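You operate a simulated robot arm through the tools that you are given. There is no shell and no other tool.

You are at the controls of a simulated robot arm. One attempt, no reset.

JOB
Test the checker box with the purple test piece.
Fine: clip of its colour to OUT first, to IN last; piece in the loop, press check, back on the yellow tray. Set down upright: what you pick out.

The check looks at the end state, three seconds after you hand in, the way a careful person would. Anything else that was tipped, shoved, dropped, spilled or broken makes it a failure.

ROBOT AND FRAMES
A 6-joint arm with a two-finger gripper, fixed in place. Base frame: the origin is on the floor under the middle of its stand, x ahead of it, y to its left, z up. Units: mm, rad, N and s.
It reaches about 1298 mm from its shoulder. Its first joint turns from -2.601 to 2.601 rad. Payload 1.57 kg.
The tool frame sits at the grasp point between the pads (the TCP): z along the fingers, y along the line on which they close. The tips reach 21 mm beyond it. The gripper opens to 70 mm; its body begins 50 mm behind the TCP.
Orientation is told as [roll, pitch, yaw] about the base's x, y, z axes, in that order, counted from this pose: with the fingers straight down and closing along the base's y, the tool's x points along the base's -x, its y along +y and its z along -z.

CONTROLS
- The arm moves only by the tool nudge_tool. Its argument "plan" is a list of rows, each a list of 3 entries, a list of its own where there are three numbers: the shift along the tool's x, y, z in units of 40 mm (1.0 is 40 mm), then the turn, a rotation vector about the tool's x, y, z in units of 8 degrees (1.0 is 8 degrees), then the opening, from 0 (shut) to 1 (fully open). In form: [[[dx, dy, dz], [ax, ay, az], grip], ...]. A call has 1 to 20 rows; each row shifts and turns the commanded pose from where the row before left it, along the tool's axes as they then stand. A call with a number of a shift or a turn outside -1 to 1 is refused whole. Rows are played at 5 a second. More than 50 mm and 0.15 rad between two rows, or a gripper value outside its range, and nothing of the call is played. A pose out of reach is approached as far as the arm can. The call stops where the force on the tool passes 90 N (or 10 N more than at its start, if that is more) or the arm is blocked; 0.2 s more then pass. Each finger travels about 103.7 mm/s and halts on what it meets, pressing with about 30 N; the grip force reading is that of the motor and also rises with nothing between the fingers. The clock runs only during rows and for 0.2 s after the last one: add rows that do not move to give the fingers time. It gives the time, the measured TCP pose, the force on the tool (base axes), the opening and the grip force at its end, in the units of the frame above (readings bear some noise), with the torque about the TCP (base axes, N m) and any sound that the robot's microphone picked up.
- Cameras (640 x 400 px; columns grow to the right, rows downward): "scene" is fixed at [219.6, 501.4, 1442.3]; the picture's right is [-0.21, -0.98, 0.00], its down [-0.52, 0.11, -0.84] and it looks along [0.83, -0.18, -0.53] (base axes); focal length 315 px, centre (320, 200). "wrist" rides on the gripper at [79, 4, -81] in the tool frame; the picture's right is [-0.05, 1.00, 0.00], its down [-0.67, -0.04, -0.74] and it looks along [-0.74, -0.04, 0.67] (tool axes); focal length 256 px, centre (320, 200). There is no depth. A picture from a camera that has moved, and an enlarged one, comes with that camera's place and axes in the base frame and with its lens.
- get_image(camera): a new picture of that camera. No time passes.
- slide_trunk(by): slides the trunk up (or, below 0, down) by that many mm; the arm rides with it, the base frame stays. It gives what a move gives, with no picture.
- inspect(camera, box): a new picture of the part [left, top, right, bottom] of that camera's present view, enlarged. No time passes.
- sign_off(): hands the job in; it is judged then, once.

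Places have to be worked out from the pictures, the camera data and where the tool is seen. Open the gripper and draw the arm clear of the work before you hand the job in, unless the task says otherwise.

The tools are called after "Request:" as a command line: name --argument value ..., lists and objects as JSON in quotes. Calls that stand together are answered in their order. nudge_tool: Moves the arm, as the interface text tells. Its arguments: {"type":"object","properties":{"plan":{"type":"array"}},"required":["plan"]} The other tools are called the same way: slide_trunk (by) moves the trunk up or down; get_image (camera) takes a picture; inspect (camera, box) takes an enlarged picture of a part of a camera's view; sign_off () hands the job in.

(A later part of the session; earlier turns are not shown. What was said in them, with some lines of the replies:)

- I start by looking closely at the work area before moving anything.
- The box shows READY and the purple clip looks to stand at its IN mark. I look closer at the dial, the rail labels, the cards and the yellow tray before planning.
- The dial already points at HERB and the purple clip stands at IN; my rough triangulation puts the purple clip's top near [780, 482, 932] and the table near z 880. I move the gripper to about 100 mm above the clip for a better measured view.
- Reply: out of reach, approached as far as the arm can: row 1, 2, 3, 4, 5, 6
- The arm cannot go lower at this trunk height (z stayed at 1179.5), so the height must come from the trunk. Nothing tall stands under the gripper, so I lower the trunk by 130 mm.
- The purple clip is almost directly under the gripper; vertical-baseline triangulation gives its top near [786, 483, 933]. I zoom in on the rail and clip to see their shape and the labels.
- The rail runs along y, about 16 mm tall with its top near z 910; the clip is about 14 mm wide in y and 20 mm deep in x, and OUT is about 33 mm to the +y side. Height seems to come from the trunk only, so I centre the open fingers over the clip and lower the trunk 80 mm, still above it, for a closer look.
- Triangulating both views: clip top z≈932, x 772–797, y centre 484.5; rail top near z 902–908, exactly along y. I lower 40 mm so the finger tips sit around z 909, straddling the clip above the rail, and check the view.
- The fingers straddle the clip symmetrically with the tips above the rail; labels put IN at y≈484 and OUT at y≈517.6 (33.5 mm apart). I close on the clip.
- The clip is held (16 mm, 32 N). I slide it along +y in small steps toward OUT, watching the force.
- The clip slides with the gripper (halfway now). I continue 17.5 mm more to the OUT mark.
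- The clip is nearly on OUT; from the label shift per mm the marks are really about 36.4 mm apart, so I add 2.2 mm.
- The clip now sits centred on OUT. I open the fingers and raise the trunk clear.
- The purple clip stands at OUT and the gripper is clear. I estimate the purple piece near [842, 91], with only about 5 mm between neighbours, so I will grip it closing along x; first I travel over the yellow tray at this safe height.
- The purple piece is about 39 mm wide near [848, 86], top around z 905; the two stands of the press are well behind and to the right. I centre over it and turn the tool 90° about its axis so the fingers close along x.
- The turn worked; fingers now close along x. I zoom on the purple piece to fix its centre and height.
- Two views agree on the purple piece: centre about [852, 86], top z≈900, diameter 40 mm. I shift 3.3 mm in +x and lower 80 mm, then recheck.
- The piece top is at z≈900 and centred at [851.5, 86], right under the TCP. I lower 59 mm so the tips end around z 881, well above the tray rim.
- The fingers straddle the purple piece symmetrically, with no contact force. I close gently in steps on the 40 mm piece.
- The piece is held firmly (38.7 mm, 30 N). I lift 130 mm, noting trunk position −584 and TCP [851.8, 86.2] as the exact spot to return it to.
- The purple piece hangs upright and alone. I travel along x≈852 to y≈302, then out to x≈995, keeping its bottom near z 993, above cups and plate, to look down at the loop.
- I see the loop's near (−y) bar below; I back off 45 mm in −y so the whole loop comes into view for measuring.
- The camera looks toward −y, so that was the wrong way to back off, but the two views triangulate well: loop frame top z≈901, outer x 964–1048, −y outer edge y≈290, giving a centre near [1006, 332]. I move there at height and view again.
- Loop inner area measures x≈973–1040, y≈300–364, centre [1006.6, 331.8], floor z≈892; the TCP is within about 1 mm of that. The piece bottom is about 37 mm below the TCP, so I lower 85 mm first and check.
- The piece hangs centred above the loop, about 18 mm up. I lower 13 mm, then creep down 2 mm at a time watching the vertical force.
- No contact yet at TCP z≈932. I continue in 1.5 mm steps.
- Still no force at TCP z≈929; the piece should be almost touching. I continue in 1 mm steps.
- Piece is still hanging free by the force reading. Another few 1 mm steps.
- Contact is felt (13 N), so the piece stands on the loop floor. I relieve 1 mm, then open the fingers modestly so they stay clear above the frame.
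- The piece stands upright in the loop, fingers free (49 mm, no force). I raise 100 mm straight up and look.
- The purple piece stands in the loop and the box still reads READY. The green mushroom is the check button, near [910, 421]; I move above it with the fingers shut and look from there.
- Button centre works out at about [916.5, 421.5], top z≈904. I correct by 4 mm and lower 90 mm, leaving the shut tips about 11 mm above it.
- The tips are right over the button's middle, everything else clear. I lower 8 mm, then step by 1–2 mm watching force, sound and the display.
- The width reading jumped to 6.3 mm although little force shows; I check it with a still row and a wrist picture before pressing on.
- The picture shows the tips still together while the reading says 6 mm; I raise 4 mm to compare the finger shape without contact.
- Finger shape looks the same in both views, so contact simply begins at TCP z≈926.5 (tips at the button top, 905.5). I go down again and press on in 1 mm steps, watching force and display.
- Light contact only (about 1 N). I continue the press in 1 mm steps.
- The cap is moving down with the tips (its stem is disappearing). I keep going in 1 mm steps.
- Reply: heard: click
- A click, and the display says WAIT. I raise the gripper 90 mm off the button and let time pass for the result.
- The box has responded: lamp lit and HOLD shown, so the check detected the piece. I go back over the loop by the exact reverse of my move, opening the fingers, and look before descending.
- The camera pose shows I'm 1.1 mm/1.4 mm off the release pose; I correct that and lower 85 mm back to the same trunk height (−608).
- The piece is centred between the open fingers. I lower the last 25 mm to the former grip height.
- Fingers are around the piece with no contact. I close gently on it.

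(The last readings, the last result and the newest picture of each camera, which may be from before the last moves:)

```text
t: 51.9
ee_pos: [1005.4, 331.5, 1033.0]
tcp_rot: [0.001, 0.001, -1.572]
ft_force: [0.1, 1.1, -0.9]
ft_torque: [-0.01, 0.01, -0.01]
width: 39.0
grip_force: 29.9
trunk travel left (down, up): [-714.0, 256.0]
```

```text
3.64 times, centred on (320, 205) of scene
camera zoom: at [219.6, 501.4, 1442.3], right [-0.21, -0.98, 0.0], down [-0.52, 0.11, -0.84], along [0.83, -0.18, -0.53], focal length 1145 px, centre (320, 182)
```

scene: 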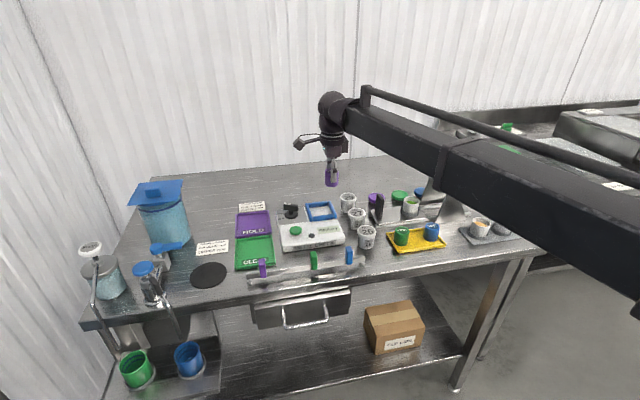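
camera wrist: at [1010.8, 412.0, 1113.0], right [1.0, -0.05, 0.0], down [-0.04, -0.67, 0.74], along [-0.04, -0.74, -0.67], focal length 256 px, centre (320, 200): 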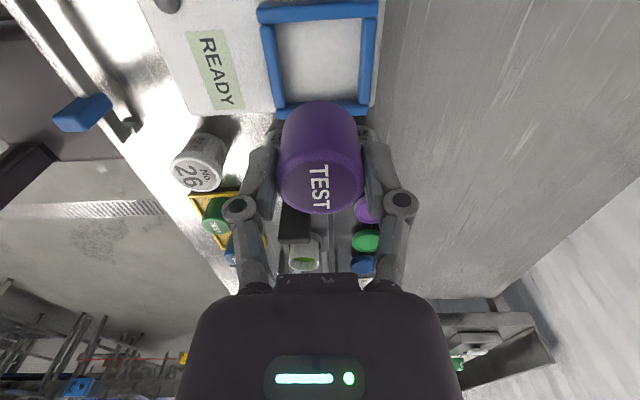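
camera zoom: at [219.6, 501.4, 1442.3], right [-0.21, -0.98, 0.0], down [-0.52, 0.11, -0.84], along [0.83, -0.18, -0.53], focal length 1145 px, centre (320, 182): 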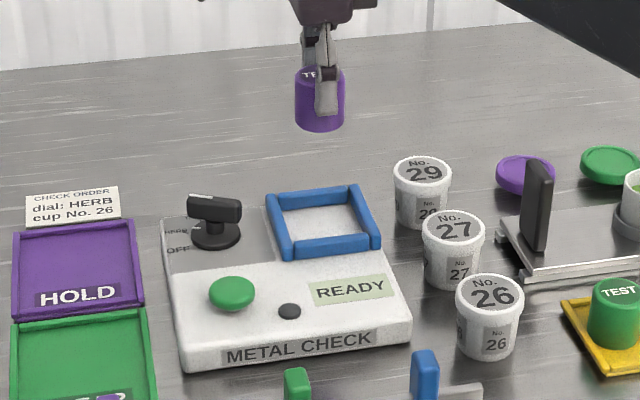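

The box went back to READY once the piece left the loop, and the piece hangs upright. I retrace my path to the tray at the same height: first −155 mm in x, then −246.8 mm in y.

Request:
nudge_tool --plan '[[[0, -0.6, 0], [0, 0, 0], 0.3], [[0, -0.9, 0], [0, 0, 0], 0.3], [[0, -0.9, 0], [0, 0, 0], 0.3], [[0, -0.9, 0], [0, 0, 0], 0.3], [[0, -0.575, 0], [0, 0, 0], 0.3], [[-0.6, 0, 0], [0, 0, 0], 0.3], [[-0.9, 0, 0], [0, 0, 0], 0.3], [[-0.9, 0, 0], [0, 0, 0], 0.3], [[-0.9, 0, 0], [0, 0, 0], 0.3], [[-0.9, 0, 0], [0, 0, 0], 0.3], [[-0.9, 0, 0], [0, 0, 0], 0.3], [[-0.7, 0, 0], [0, 0, 0], 0.3], [[-0.37, 0, 0], [0, 0, 0], 0.3], [[0, 0, 0], [0, 0, 0], 0.3], [[0, 0, 0], [0, 0, 0], 0.3]]'

Request:
get_image --camera "wrist"

Request:
inspect --camera "scene" --box '[360, 120, 520, 260]'

```text
t: 55.1
ee_pos: [849.6, 84.9, 1032.0]
tcp_rot: [-0.001, 0.001, -1.569]
ft_force: [0.0, -0.4, -0.7]
ft_torque: [0.01, 0.01, 0.04]
width: 38.7
grip_force: 30.0
trunk travel left (down, up): [-714.0, 256.0]
```

```text
taken
camera wrist: at [855.5, 165.0, 1113.3], right [1.0, -0.05, 0.0], down [-0.04, -0.67, 0.74], along [-0.04, -0.74, -0.67], focal length 256 px, centre (320, 200)
```

wrist: 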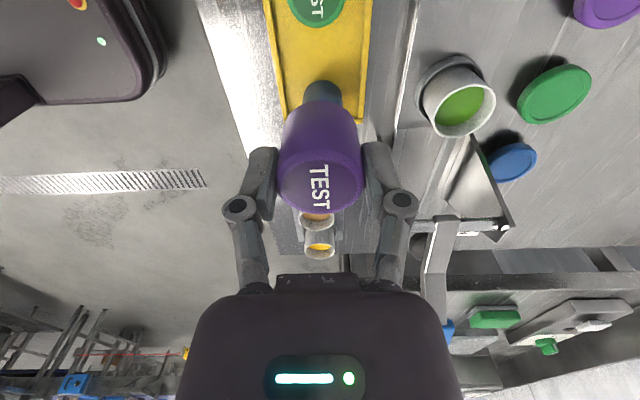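

```text
2.86 times, centred on (440, 190) of scene
camera zoom: at [219.6, 501.4, 1442.3], right [-0.21, -0.98, 0.0], down [-0.52, 0.11, -0.84], along [0.83, -0.18, -0.53], focal length 900 px, centre (-23, 229)
```

zoom: 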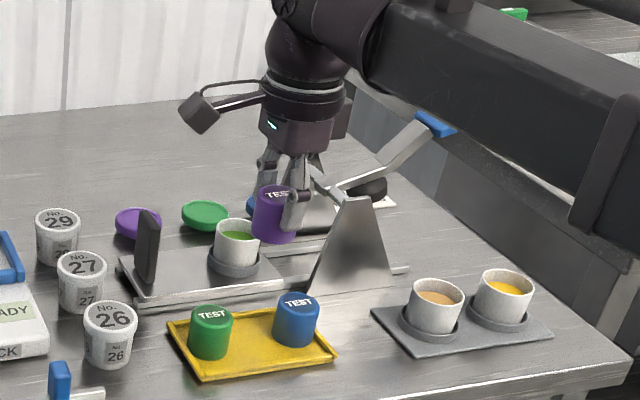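

I'm back over the gap within 0.3 mm. I lower 110 mm and look before the final 20 mm.

Request:
slide_trunk --by -110

Request:
get_image --camera "wrist"

Request:
inspect --camera "scene" --box '[380, 190, 460, 260]'

```text
t: 56.5
ee_pos: [849.5, 85.2, 922.8]
tcp_rot: [0.0, 0.0, -1.571]
ft_force: [-0.1, 0.2, -0.5]
ft_torque: [-0.01, 0.02, -0.03]
width: 39.0
grip_force: 30.0
trunk travel left (down, up): [-604.0, 366.0]
```

```text
taken
camera wrist: at [855.5, 165.0, 1003.4], right [1.0, -0.05, 0.0], down [-0.04, -0.67, 0.74], along [-0.04, -0.74, -0.67], focal length 256 px, centre (320, 200)
```

wrist: 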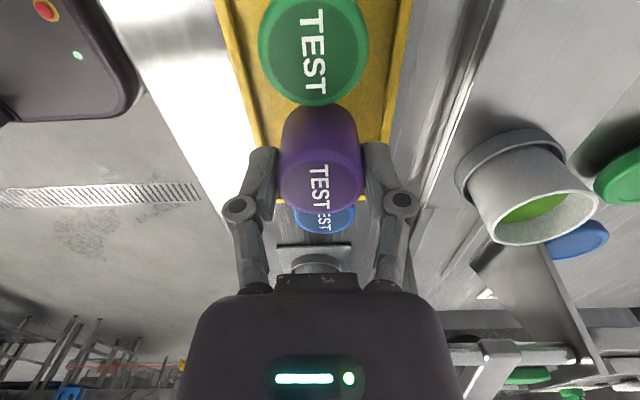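

```text
5.71 times, centred on (420, 225) of scene
camera zoom: at [219.6, 501.4, 1442.3], right [-0.21, -0.98, 0.0], down [-0.52, 0.11, -0.84], along [0.83, -0.18, -0.53], focal length 1800 px, centre (-251, 57)
```

zoom: 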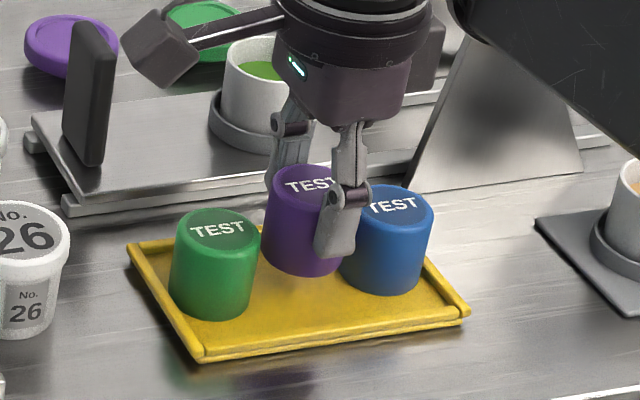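

The piece goes down cleanly between green and blue. I lower 17 mm, then finish in 1 mm steps on the force reading.

Request:
slide_trunk --by -17

Request:
slide_trunk --by -1.5

Request:
slide_trunk --by -1

```text
t: 57.1
ee_pos: [848.3, 85.6, 906.0]
tcp_rot: [0.001, 0.0, -1.57]
ft_force: [-0.1, 0.9, -0.2]
ft_torque: [0.0, 0.0, 0.01]
width: 38.8
grip_force: 29.7
trunk travel left (down, up): [-587.0, 383.0]
```

```text
t: 57.6
ee_pos: [849.7, 85.1, 903.3]
tcp_rot: [0.0, -0.003, -1.571]
ft_force: [-0.3, 0.3, -1.2]
ft_torque: [0.0, 0.01, 0.02]
width: 38.7
grip_force: 29.8
trunk travel left (down, up): [-586.0, 384.0]
```

```text
t: 58.1
ee_pos: [850.8, 85.5, 903.2]
tcp_rot: [-0.001, 0.0, -1.571]
ft_force: [-0.6, -0.5, -1.0]
ft_torque: [0.0, -0.03, 0.03]
width: 39.0
grip_force: 30.0
trunk travel left (down, up): [-585.0, 385.0]
```

No contact yet; two more small steps.

Request:
slide_trunk --by -0.7

Request:
slide_trunk --by -0.7

Request:
inspect --camera "scene" --box '[380, 190, 460, 260]'

```text
t: 58.6
ee_pos: [850.5, 84.7, 903.1]
tcp_rot: [-0.001, 0.002, -1.571]
ft_force: [2.1, 1.1, 5.7]
ft_torque: [-0.01, -0.1, 0.01]
width: 38.6
grip_force: 30.4
trunk travel left (down, up): [-584.0, 386.0]
```

```text
t: 59.2
ee_pos: [850.4, 85.4, 901.6]
tcp_rot: [0.001, 0.0, -1.57]
ft_force: [5.1, 1.2, 17.3]
ft_torque: [-0.01, -0.15, -0.01]
width: 38.9
grip_force: 30.1
trunk travel left (down, up): [-583.0, 387.0]
```

```text
5.71 times, centred on (420, 225) of scene
camera zoom: at [219.6, 501.4, 1442.3], right [-0.21, -0.98, 0.0], down [-0.52, 0.11, -0.84], along [0.83, -0.18, -0.53], focal length 1800 px, centre (-251, 57)
```

zoom: 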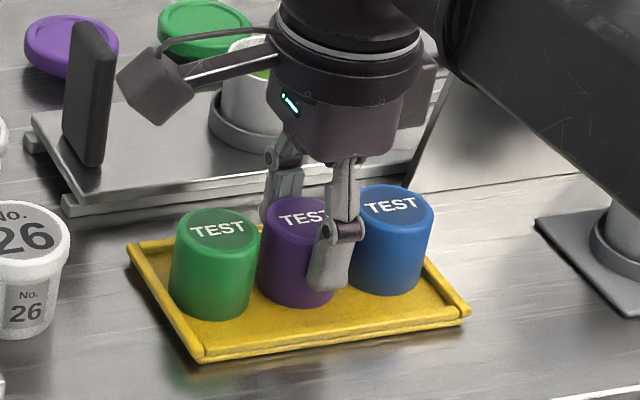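

The piece is firmly on the tray (17 N). I relieve 1 mm, then open the fingers and rise straight up.

Request:
slide_trunk --by 1

Request:
nudge_tool --plan '[[[0, 0, 0], [0, 0, 0], 0.58], [[0, 0, 0], [0, 0, 0], 0.66], [[0, 0, 0], [0, 0, 0], 0.78], [[0, 0, 0], [0, 0, 0], 0.78]]'

Request:
slide_trunk --by 140

Request:
get_image --camera "wrist"

Request:
inspect --camera "scene" --box '[360, 160, 520, 260]'

```text
t: 59.7
ee_pos: [849.0, 85.0, 903.7]
tcp_rot: [0.0, 0.0, -1.57]
ft_force: [0.9, 0.0, 2.5]
ft_torque: [0.05, -0.06, -0.01]
width: 39.0
grip_force: 30.5
trunk travel left (down, up): [-584.0, 386.0]
```

```text
t: 60.7
ee_pos: [850.8, 85.0, 903.1]
tcp_rot: [0.001, 0.001, -1.571]
ft_force: [-0.1, -0.2, -0.5]
ft_torque: [-0.02, -0.03, 0.0]
width: 54.6
grip_force: 0.0
trunk travel left (down, up): [-584.0, 386.0]
```

```text
t: 62.3
ee_pos: [849.8, 85.4, 1042.6]
tcp_rot: [0.0, -0.001, -1.57]
ft_force: [-0.4, 0.0, 0.0]
ft_torque: [-0.01, -0.02, 0.01]
width: 54.0
grip_force: 0.1
trunk travel left (down, up): [-724.0, 246.0]
```

```text
taken
camera wrist: at [855.5, 165.0, 1123.3], right [1.0, -0.05, 0.0], down [-0.04, -0.67, 0.74], along [-0.04, -0.74, -0.67], focal length 256 px, centre (320, 200)
```

wrist: 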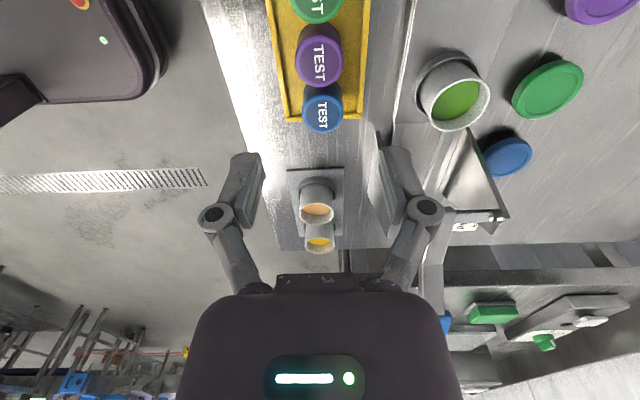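

```text
4.00 times, centred on (440, 210) of scene
camera zoom: at [219.6, 501.4, 1442.3], right [-0.21, -0.98, 0.0], down [-0.52, 0.11, -0.84], along [0.83, -0.18, -0.53], focal length 1260 px, centre (-160, 160)
```

zoom: 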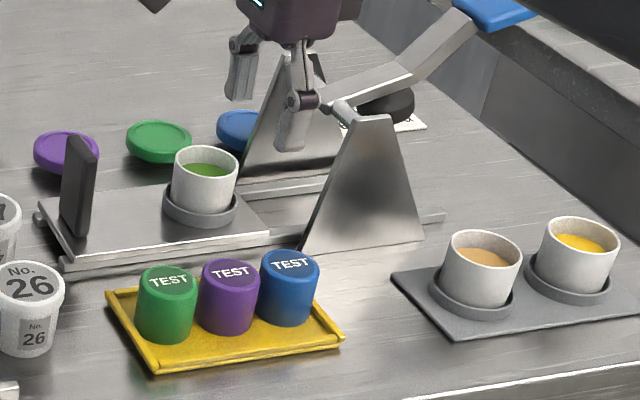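

The purple piece stands upright in its place on the yellow tray. Now the last step: I turn the tool back by 90° and move back over the purple clip at OUT.

Request:
nudge_tool --plan '[[[0, 0, 0], [0, 0, -0.9375], 0.8], [[0, 0, 0], [0, 0, -0.9375], 0.8], [[0, 0, 0], [0, 0, -0.9375], 0.8], [[0, 0, 0], [0, 0, -0.9375], 0.8], [[0, 0, 0], [0, 0, -0.9375], 0.8], [[0, 0, 0], [0, 0, -0.9375], 0.8], [[0, 0, 0], [0, 0, -0.9375], 0.8], [[0, 0, 0], [0, 0, -0.9375], 0.8], [[0, 0, 0], [0, 0, -0.9375], 0.8], [[0, 0, 0], [0, 0, -0.9375], 0.8], [[0, 0, 0], [0, 0, -0.9375], 0.8], [[0, 0, 0], [0, 0, -0.9375], 0.8], [[0, 0, 0], [0, 0, 0], 0.8]]'

Request:
nudge_tool --plan '[[[0.6, 0, 0], [0, 0, 0], 0.8], [[0.6, 0, 0], [0, 0, 0], 0.8], [[0.48, 0, 0], [0, 0, 0], 0.8], [[0, 0.7, 0], [0, 0, 0], 0.8], [[0, 0.9, 0], [0, 0, 0], 0.8], [[0, 0.9, 0], [0, 0, 0], 0.8], [[0, 0.9, 0], [0, 0, 0], 0.8], [[0, 0.9, 0], [0, 0, 0], 0.8], [[0, 0.9, 0], [0, 0, 0], 0.8], [[0, 0.9, 0], [0, 0, 0], 0.8], [[0, 0.9, 0], [0, 0, 0], 0.8], [[0, 0.9, 0], [0, 0, 0], 0.8], [[0, 0.9, 0], [0, 0, 0], 0.8], [[0, 0.9, 0], [0, 0, 0], 0.8], [[0, 0.7, 0], [0, 0, 0], 0.8], [[0, 0.45, 0], [0, 0, 0], 0.8], [[0, 0, 0], [0, 0, 0], 0.8]]'

Request:
get_image --camera "wrist"

Request:
get_image --camera "scene"

```text
t: 65.1
ee_pos: [849.2, 85.7, 1043.0]
tcp_rot: [0.001, 0.0, 0.003]
ft_force: [0.4, 0.0, -0.3]
ft_torque: [0.03, -0.01, 0.0]
width: 56.2
grip_force: 0.0
trunk travel left (down, up): [-724.0, 246.0]
```

```text
t: 68.7
ee_pos: [782.9, 520.5, 1042.3]
tcp_rot: [0.0, 0.0, 0.001]
ft_force: [-0.3, -0.5, 0.0]
ft_torque: [-0.01, 0.0, -0.03]
width: 56.0
grip_force: 0.1
trunk travel left (down, up): [-724.0, 246.0]
```

```text
taken
camera wrist: at [704.5, 523.7, 1123.5], right [0.05, 1.0, 0.0], down [0.67, -0.04, 0.74], along [0.74, -0.04, -0.67], focal length 256 px, centre (320, 200)
```

wrist: 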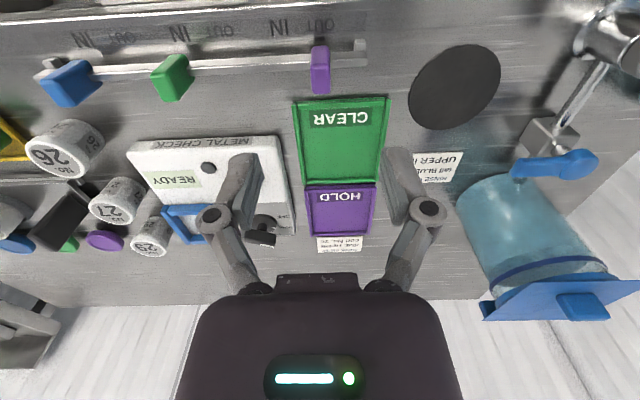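

```text
taken
```

scene: 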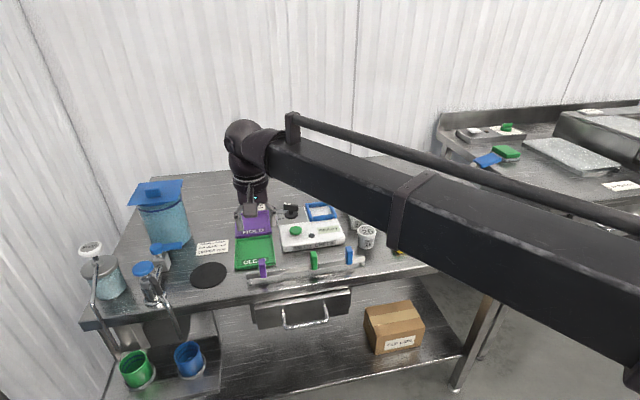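

I'm over the purple clip at OUT within 1 mm of where I let it go. I lower 80 mm and check, then the final 31 mm to the former grip height (−613).

Request:
slide_trunk --by -80

Request:
get_image --camera "wrist"

Request:
slide_trunk --by -31

Request:
inspect --camera "wrist" --box '[220, 40, 420, 165]'

```text
t: 69.9
ee_pos: [782.7, 518.9, 963.9]
tcp_rot: [0.0, -0.001, 0.001]
ft_force: [0.2, 0.9, 0.3]
ft_torque: [-0.01, -0.01, 0.0]
width: 56.0
grip_force: 0.0
trunk travel left (down, up): [-644.0, 326.0]
```

```text
taken
camera wrist: at [704.5, 523.4, 1043.5], right [0.05, 1.0, 0.0], down [0.67, -0.04, 0.74], along [0.74, -0.04, -0.67], focal length 256 px, centre (320, 200)
```

wrist: 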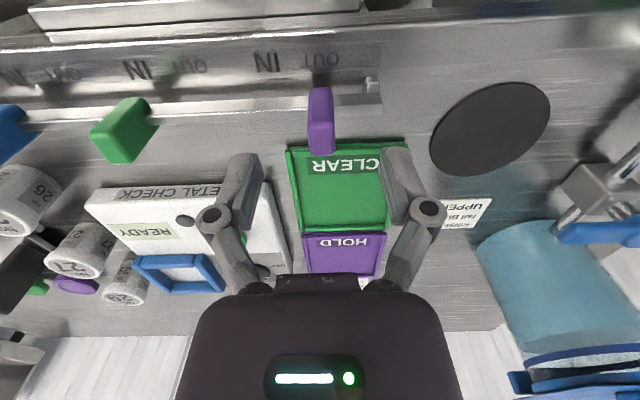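

```text
t: 70.7
ee_pos: [782.5, 518.7, 931.8]
tcp_rot: [0.0, 0.002, 0.0]
ft_force: [0.7, 0.4, 0.5]
ft_torque: [-0.02, 0.01, 0.01]
width: 56.0
grip_force: 0.0
trunk travel left (down, up): [-613.0, 357.0]
```

```text
3.20 times, centred on (320, 102) of wrist
camera zoom: at [704.5, 523.4, 1012.5], right [0.05, 1.0, 0.0], down [0.67, -0.04, 0.74], along [0.74, -0.04, -0.67], focal length 819 px, centre (320, 512)
```

zoom: 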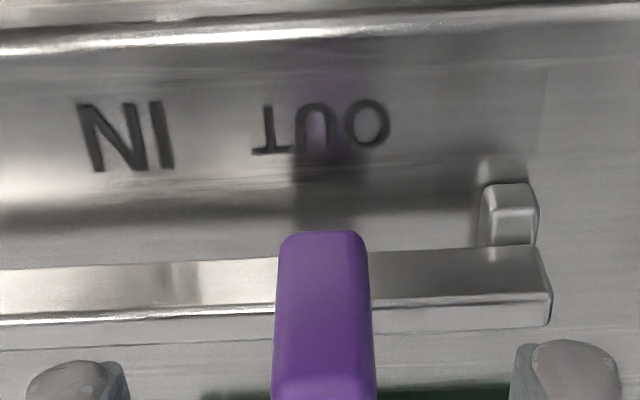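

The clip stands at OUT between the open fingers. I close on it.

Request:
nudge_tool --plan '[[[0, 0, 0], [0, 0, 0], 0.4], [[0, 0, 0], [0, 0, 0], 0.25], [[0, 0, 0], [0, 0, 0], 0.1], [[0, 0, 0], [0, 0, 0], 0.1]]'

Request:
inspect --camera "wrist" --box '[220, 40, 420, 165]'

```text
t: 71.7
ee_pos: [783.5, 518.9, 932.7]
tcp_rot: [0.0, -0.001, 0.0]
ft_force: [0.5, -0.3, -0.3]
ft_torque: [0.03, -0.03, 0.01]
width: 15.8
grip_force: 32.0
trunk travel left (down, up): [-613.0, 357.0]
```

```text
3.20 times, centred on (320, 102) of wrist
camera zoom: at [704.5, 523.5, 1012.4], right [0.05, 1.0, 0.0], down [0.67, -0.04, 0.74], along [0.74, -0.04, -0.67], focal length 819 px, centre (320, 512)
```

zoom: 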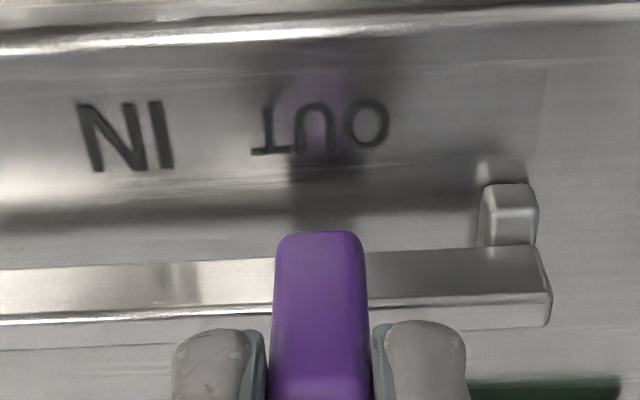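

Held (15.8 mm, 32 N). I slide it back −35.3 mm along y toward IN in small steps.

Request:
nudge_tool --plan '[[[0, -0.1, 0], [0, 0, 0], 0.1], [[0, -0.11, 0], [0, 0, 0], 0.1], [[0, -0.11, 0], [0, 0, 0], 0.1], [[0, -0.11, 0], [0, 0, 0], 0.1], [[0, -0.11, 0], [0, 0, 0], 0.1], [[0, -0.11, 0], [0, 0, 0], 0.1], [[0, -0.11, 0], [0, 0, 0], 0.1], [[0, -0.08, 0], [0, 0, 0], 0.1], [[0, -0.04, 0], [0, 0, 0], 0.1], [[0, 0, 0], [0, 0, 0], 0.1]]'

Request:
inspect --camera "wrist" --box '[220, 40, 420, 165]'

```text
t: 73.9
ee_pos: [783.0, 484.1, 930.5]
tcp_rot: [0.0, 0.0, 0.0]
ft_force: [-0.5, 0.7, 0.8]
ft_torque: [0.01, -0.32, 0.05]
width: 15.9
grip_force: 31.8
trunk travel left (down, up): [-613.0, 357.0]
```

```text
3.20 times, centred on (320, 102) of wrist
camera zoom: at [704.5, 488.5, 1012.4], right [0.05, 1.0, 0.0], down [0.67, -0.04, 0.74], along [0.74, -0.04, -0.67], focal length 819 px, centre (320, 512)
```

zoom: 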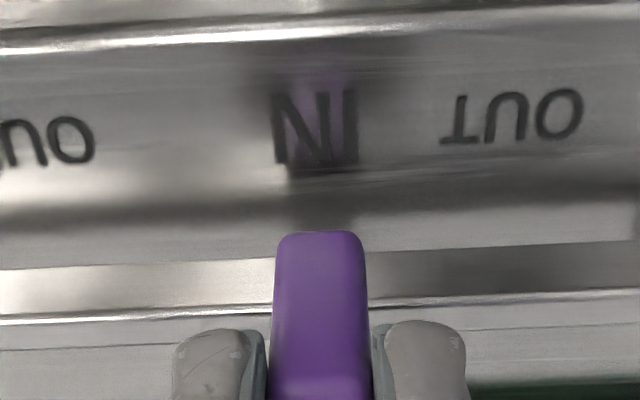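

The IN mark is centred on the clip exactly as at the start. I open the fingers and raise clear.

Request:
nudge_tool --plan '[[[0, 0, 0], [0, 0, 0], 0.4], [[0, 0, 0], [0, 0, 0], 0.7], [[0, 0, 0], [0, 0, 0], 0.7]]'

Request:
slide_trunk --by 150

Request:
nudge_tool --plan '[[[0.8, 0, 0], [0, 0, 0], 1], [[0.9, 0, 0], [0, 0, 0], 1], [[0.9, 0, 0], [0, 0, 0], 1], [[0.6, 0, 0], [0, 0, 0], 1], [[0, 0, 0], [0, 0, 0], 1]]'

Request:
get_image --camera "scene"

Request:
get_image --camera "wrist"

```text
t: 74.7
ee_pos: [781.9, 483.8, 933.0]
tcp_rot: [0.0, 0.001, 0.001]
ft_force: [0.2, -0.2, -0.7]
ft_torque: [0.01, 0.02, -0.03]
width: 48.9
grip_force: 0.0
trunk travel left (down, up): [-613.0, 357.0]
```

```text
t: 76.4
ee_pos: [782.7, 483.2, 1082.2]
tcp_rot: [0.0, 0.0, 0.0]
ft_force: [0.2, 0.0, -0.5]
ft_torque: [-0.04, -0.01, 0.0]
width: 49.2
grip_force: 0.1
trunk travel left (down, up): [-763.0, 207.0]
```

```text
t: 77.6
ee_pos: [652.4, 484.0, 1082.2]
tcp_rot: [0.001, 0.0, 0.001]
ft_force: [-0.2, -0.8, 0.2]
ft_torque: [0.05, 0.02, 0.01]
width: 70.0
grip_force: 0.0
trunk travel left (down, up): [-763.0, 207.0]
```

```text
taken
```

scene: 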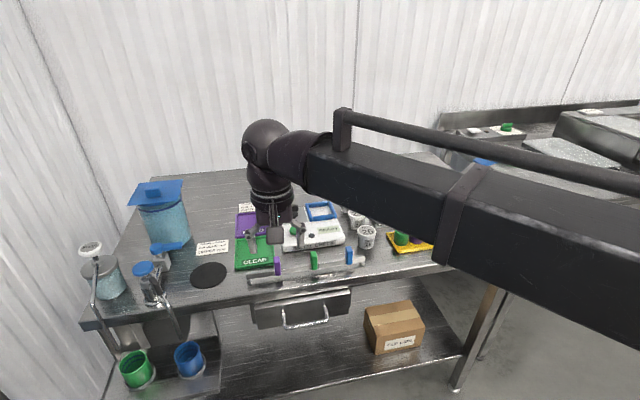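

```text
taken
camera wrist: at [575.1, 489.1, 1162.4], right [0.05, 1.0, 0.0], down [0.67, -0.04, 0.74], along [0.74, -0.04, -0.67], focal length 256 px, centre (320, 200)
```

wrist: 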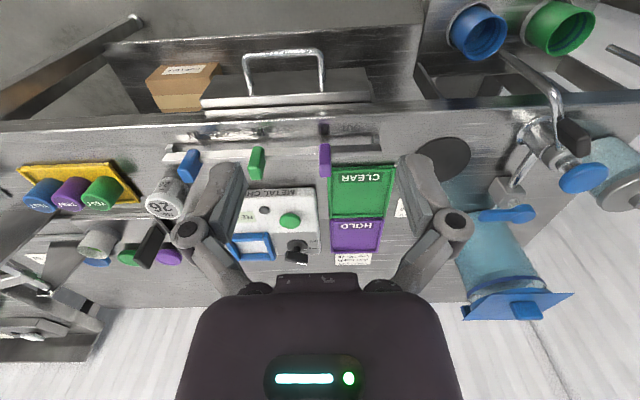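

The arm is drawn back over the front edge. I raise the trunk to its starting height for a clear view and check the whole bench before handing in.

Request:
slide_trunk --by 98

Request:
inspect --camera "scene" --box '[220, 180, 380, 280]'

Request:
inspect --camera "scene" --box '[340, 160, 540, 285]'

Request:
inspect --camera "wrist" --box '[220, 90, 420, 215]'

Request:
get_image --camera "scene"

```text
t: 78.9
ee_pos: [652.3, 483.7, 1179.1]
tcp_rot: [0.0, 0.0, 0.0]
ft_force: [0.4, -0.2, 0.0]
ft_torque: [0.02, -0.02, 0.02]
width: 70.3
grip_force: 0.0
trunk travel left (down, up): [-861.0, 109.0]
```

```text
4.00 times, centred on (300, 230) of scene
camera zoom: at [219.6, 501.4, 1442.3], right [-0.21, -0.98, 0.0], down [-0.52, 0.11, -0.84], along [0.83, -0.18, -0.53], focal length 1260 px, centre (400, 80)
```

zoom: 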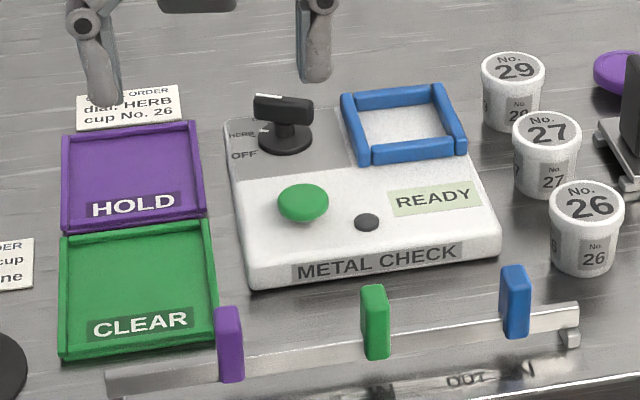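

```text
3.20 times, centred on (440, 222) of scene
camera zoom: at [219.6, 501.4, 1442.3], right [-0.21, -0.98, 0.0], down [-0.52, 0.11, -0.84], along [0.83, -0.18, -0.53], focal length 1008 px, centre (-64, 128)
```

zoom: 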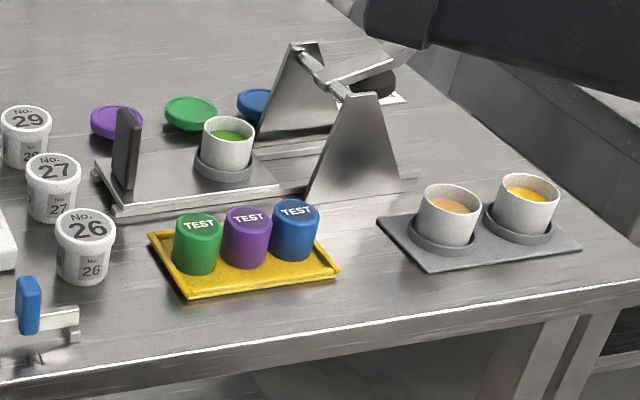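

```text
3.20 times, centred on (320, 152) of wrist
camera zoom: at [575.2, 489.1, 1260.4], right [0.05, 1.0, 0.0], down [0.67, -0.04, 0.74], along [0.74, -0.04, -0.67], focal length 819 px, centre (320, 352)
```

zoom: 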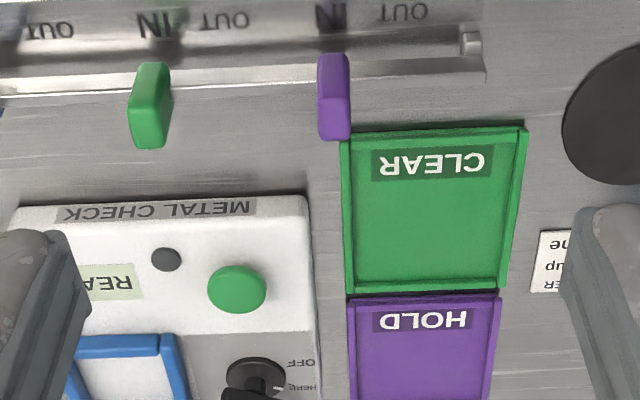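

```text
taken
```

scene: 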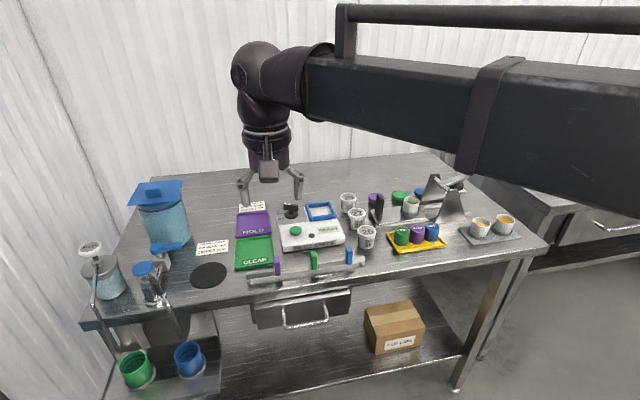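

Everything matches the start picture: purple clip at IN, purple piece upright on the yellow tray, box at READY, other things untouched, gripper open and clear. I hand the job in.

Request:
sign_off

```text
The job is handed in.
```

I tested the checker box with the purple piece, and it responded: its lamp lit and the display went from WAIT to HOLD. The job is handed in; I haven't seen the verdict.

- **Clip:** I slid the purple clip to OUT before anything else and back to IN as the last step. It sits centred on the IN mark, as at the start.
- **Check:** The purple piece stood upright in the blue loop when I pressed the green button, which clicked. The display returned to READY once I lifted the piece out.
- **Piece:** It is back upright in its place on the yellow tray, between the green and blue ones.

In the final pictures everything else on the bench looked as it did at the start. The gripper is open and clear of the work.
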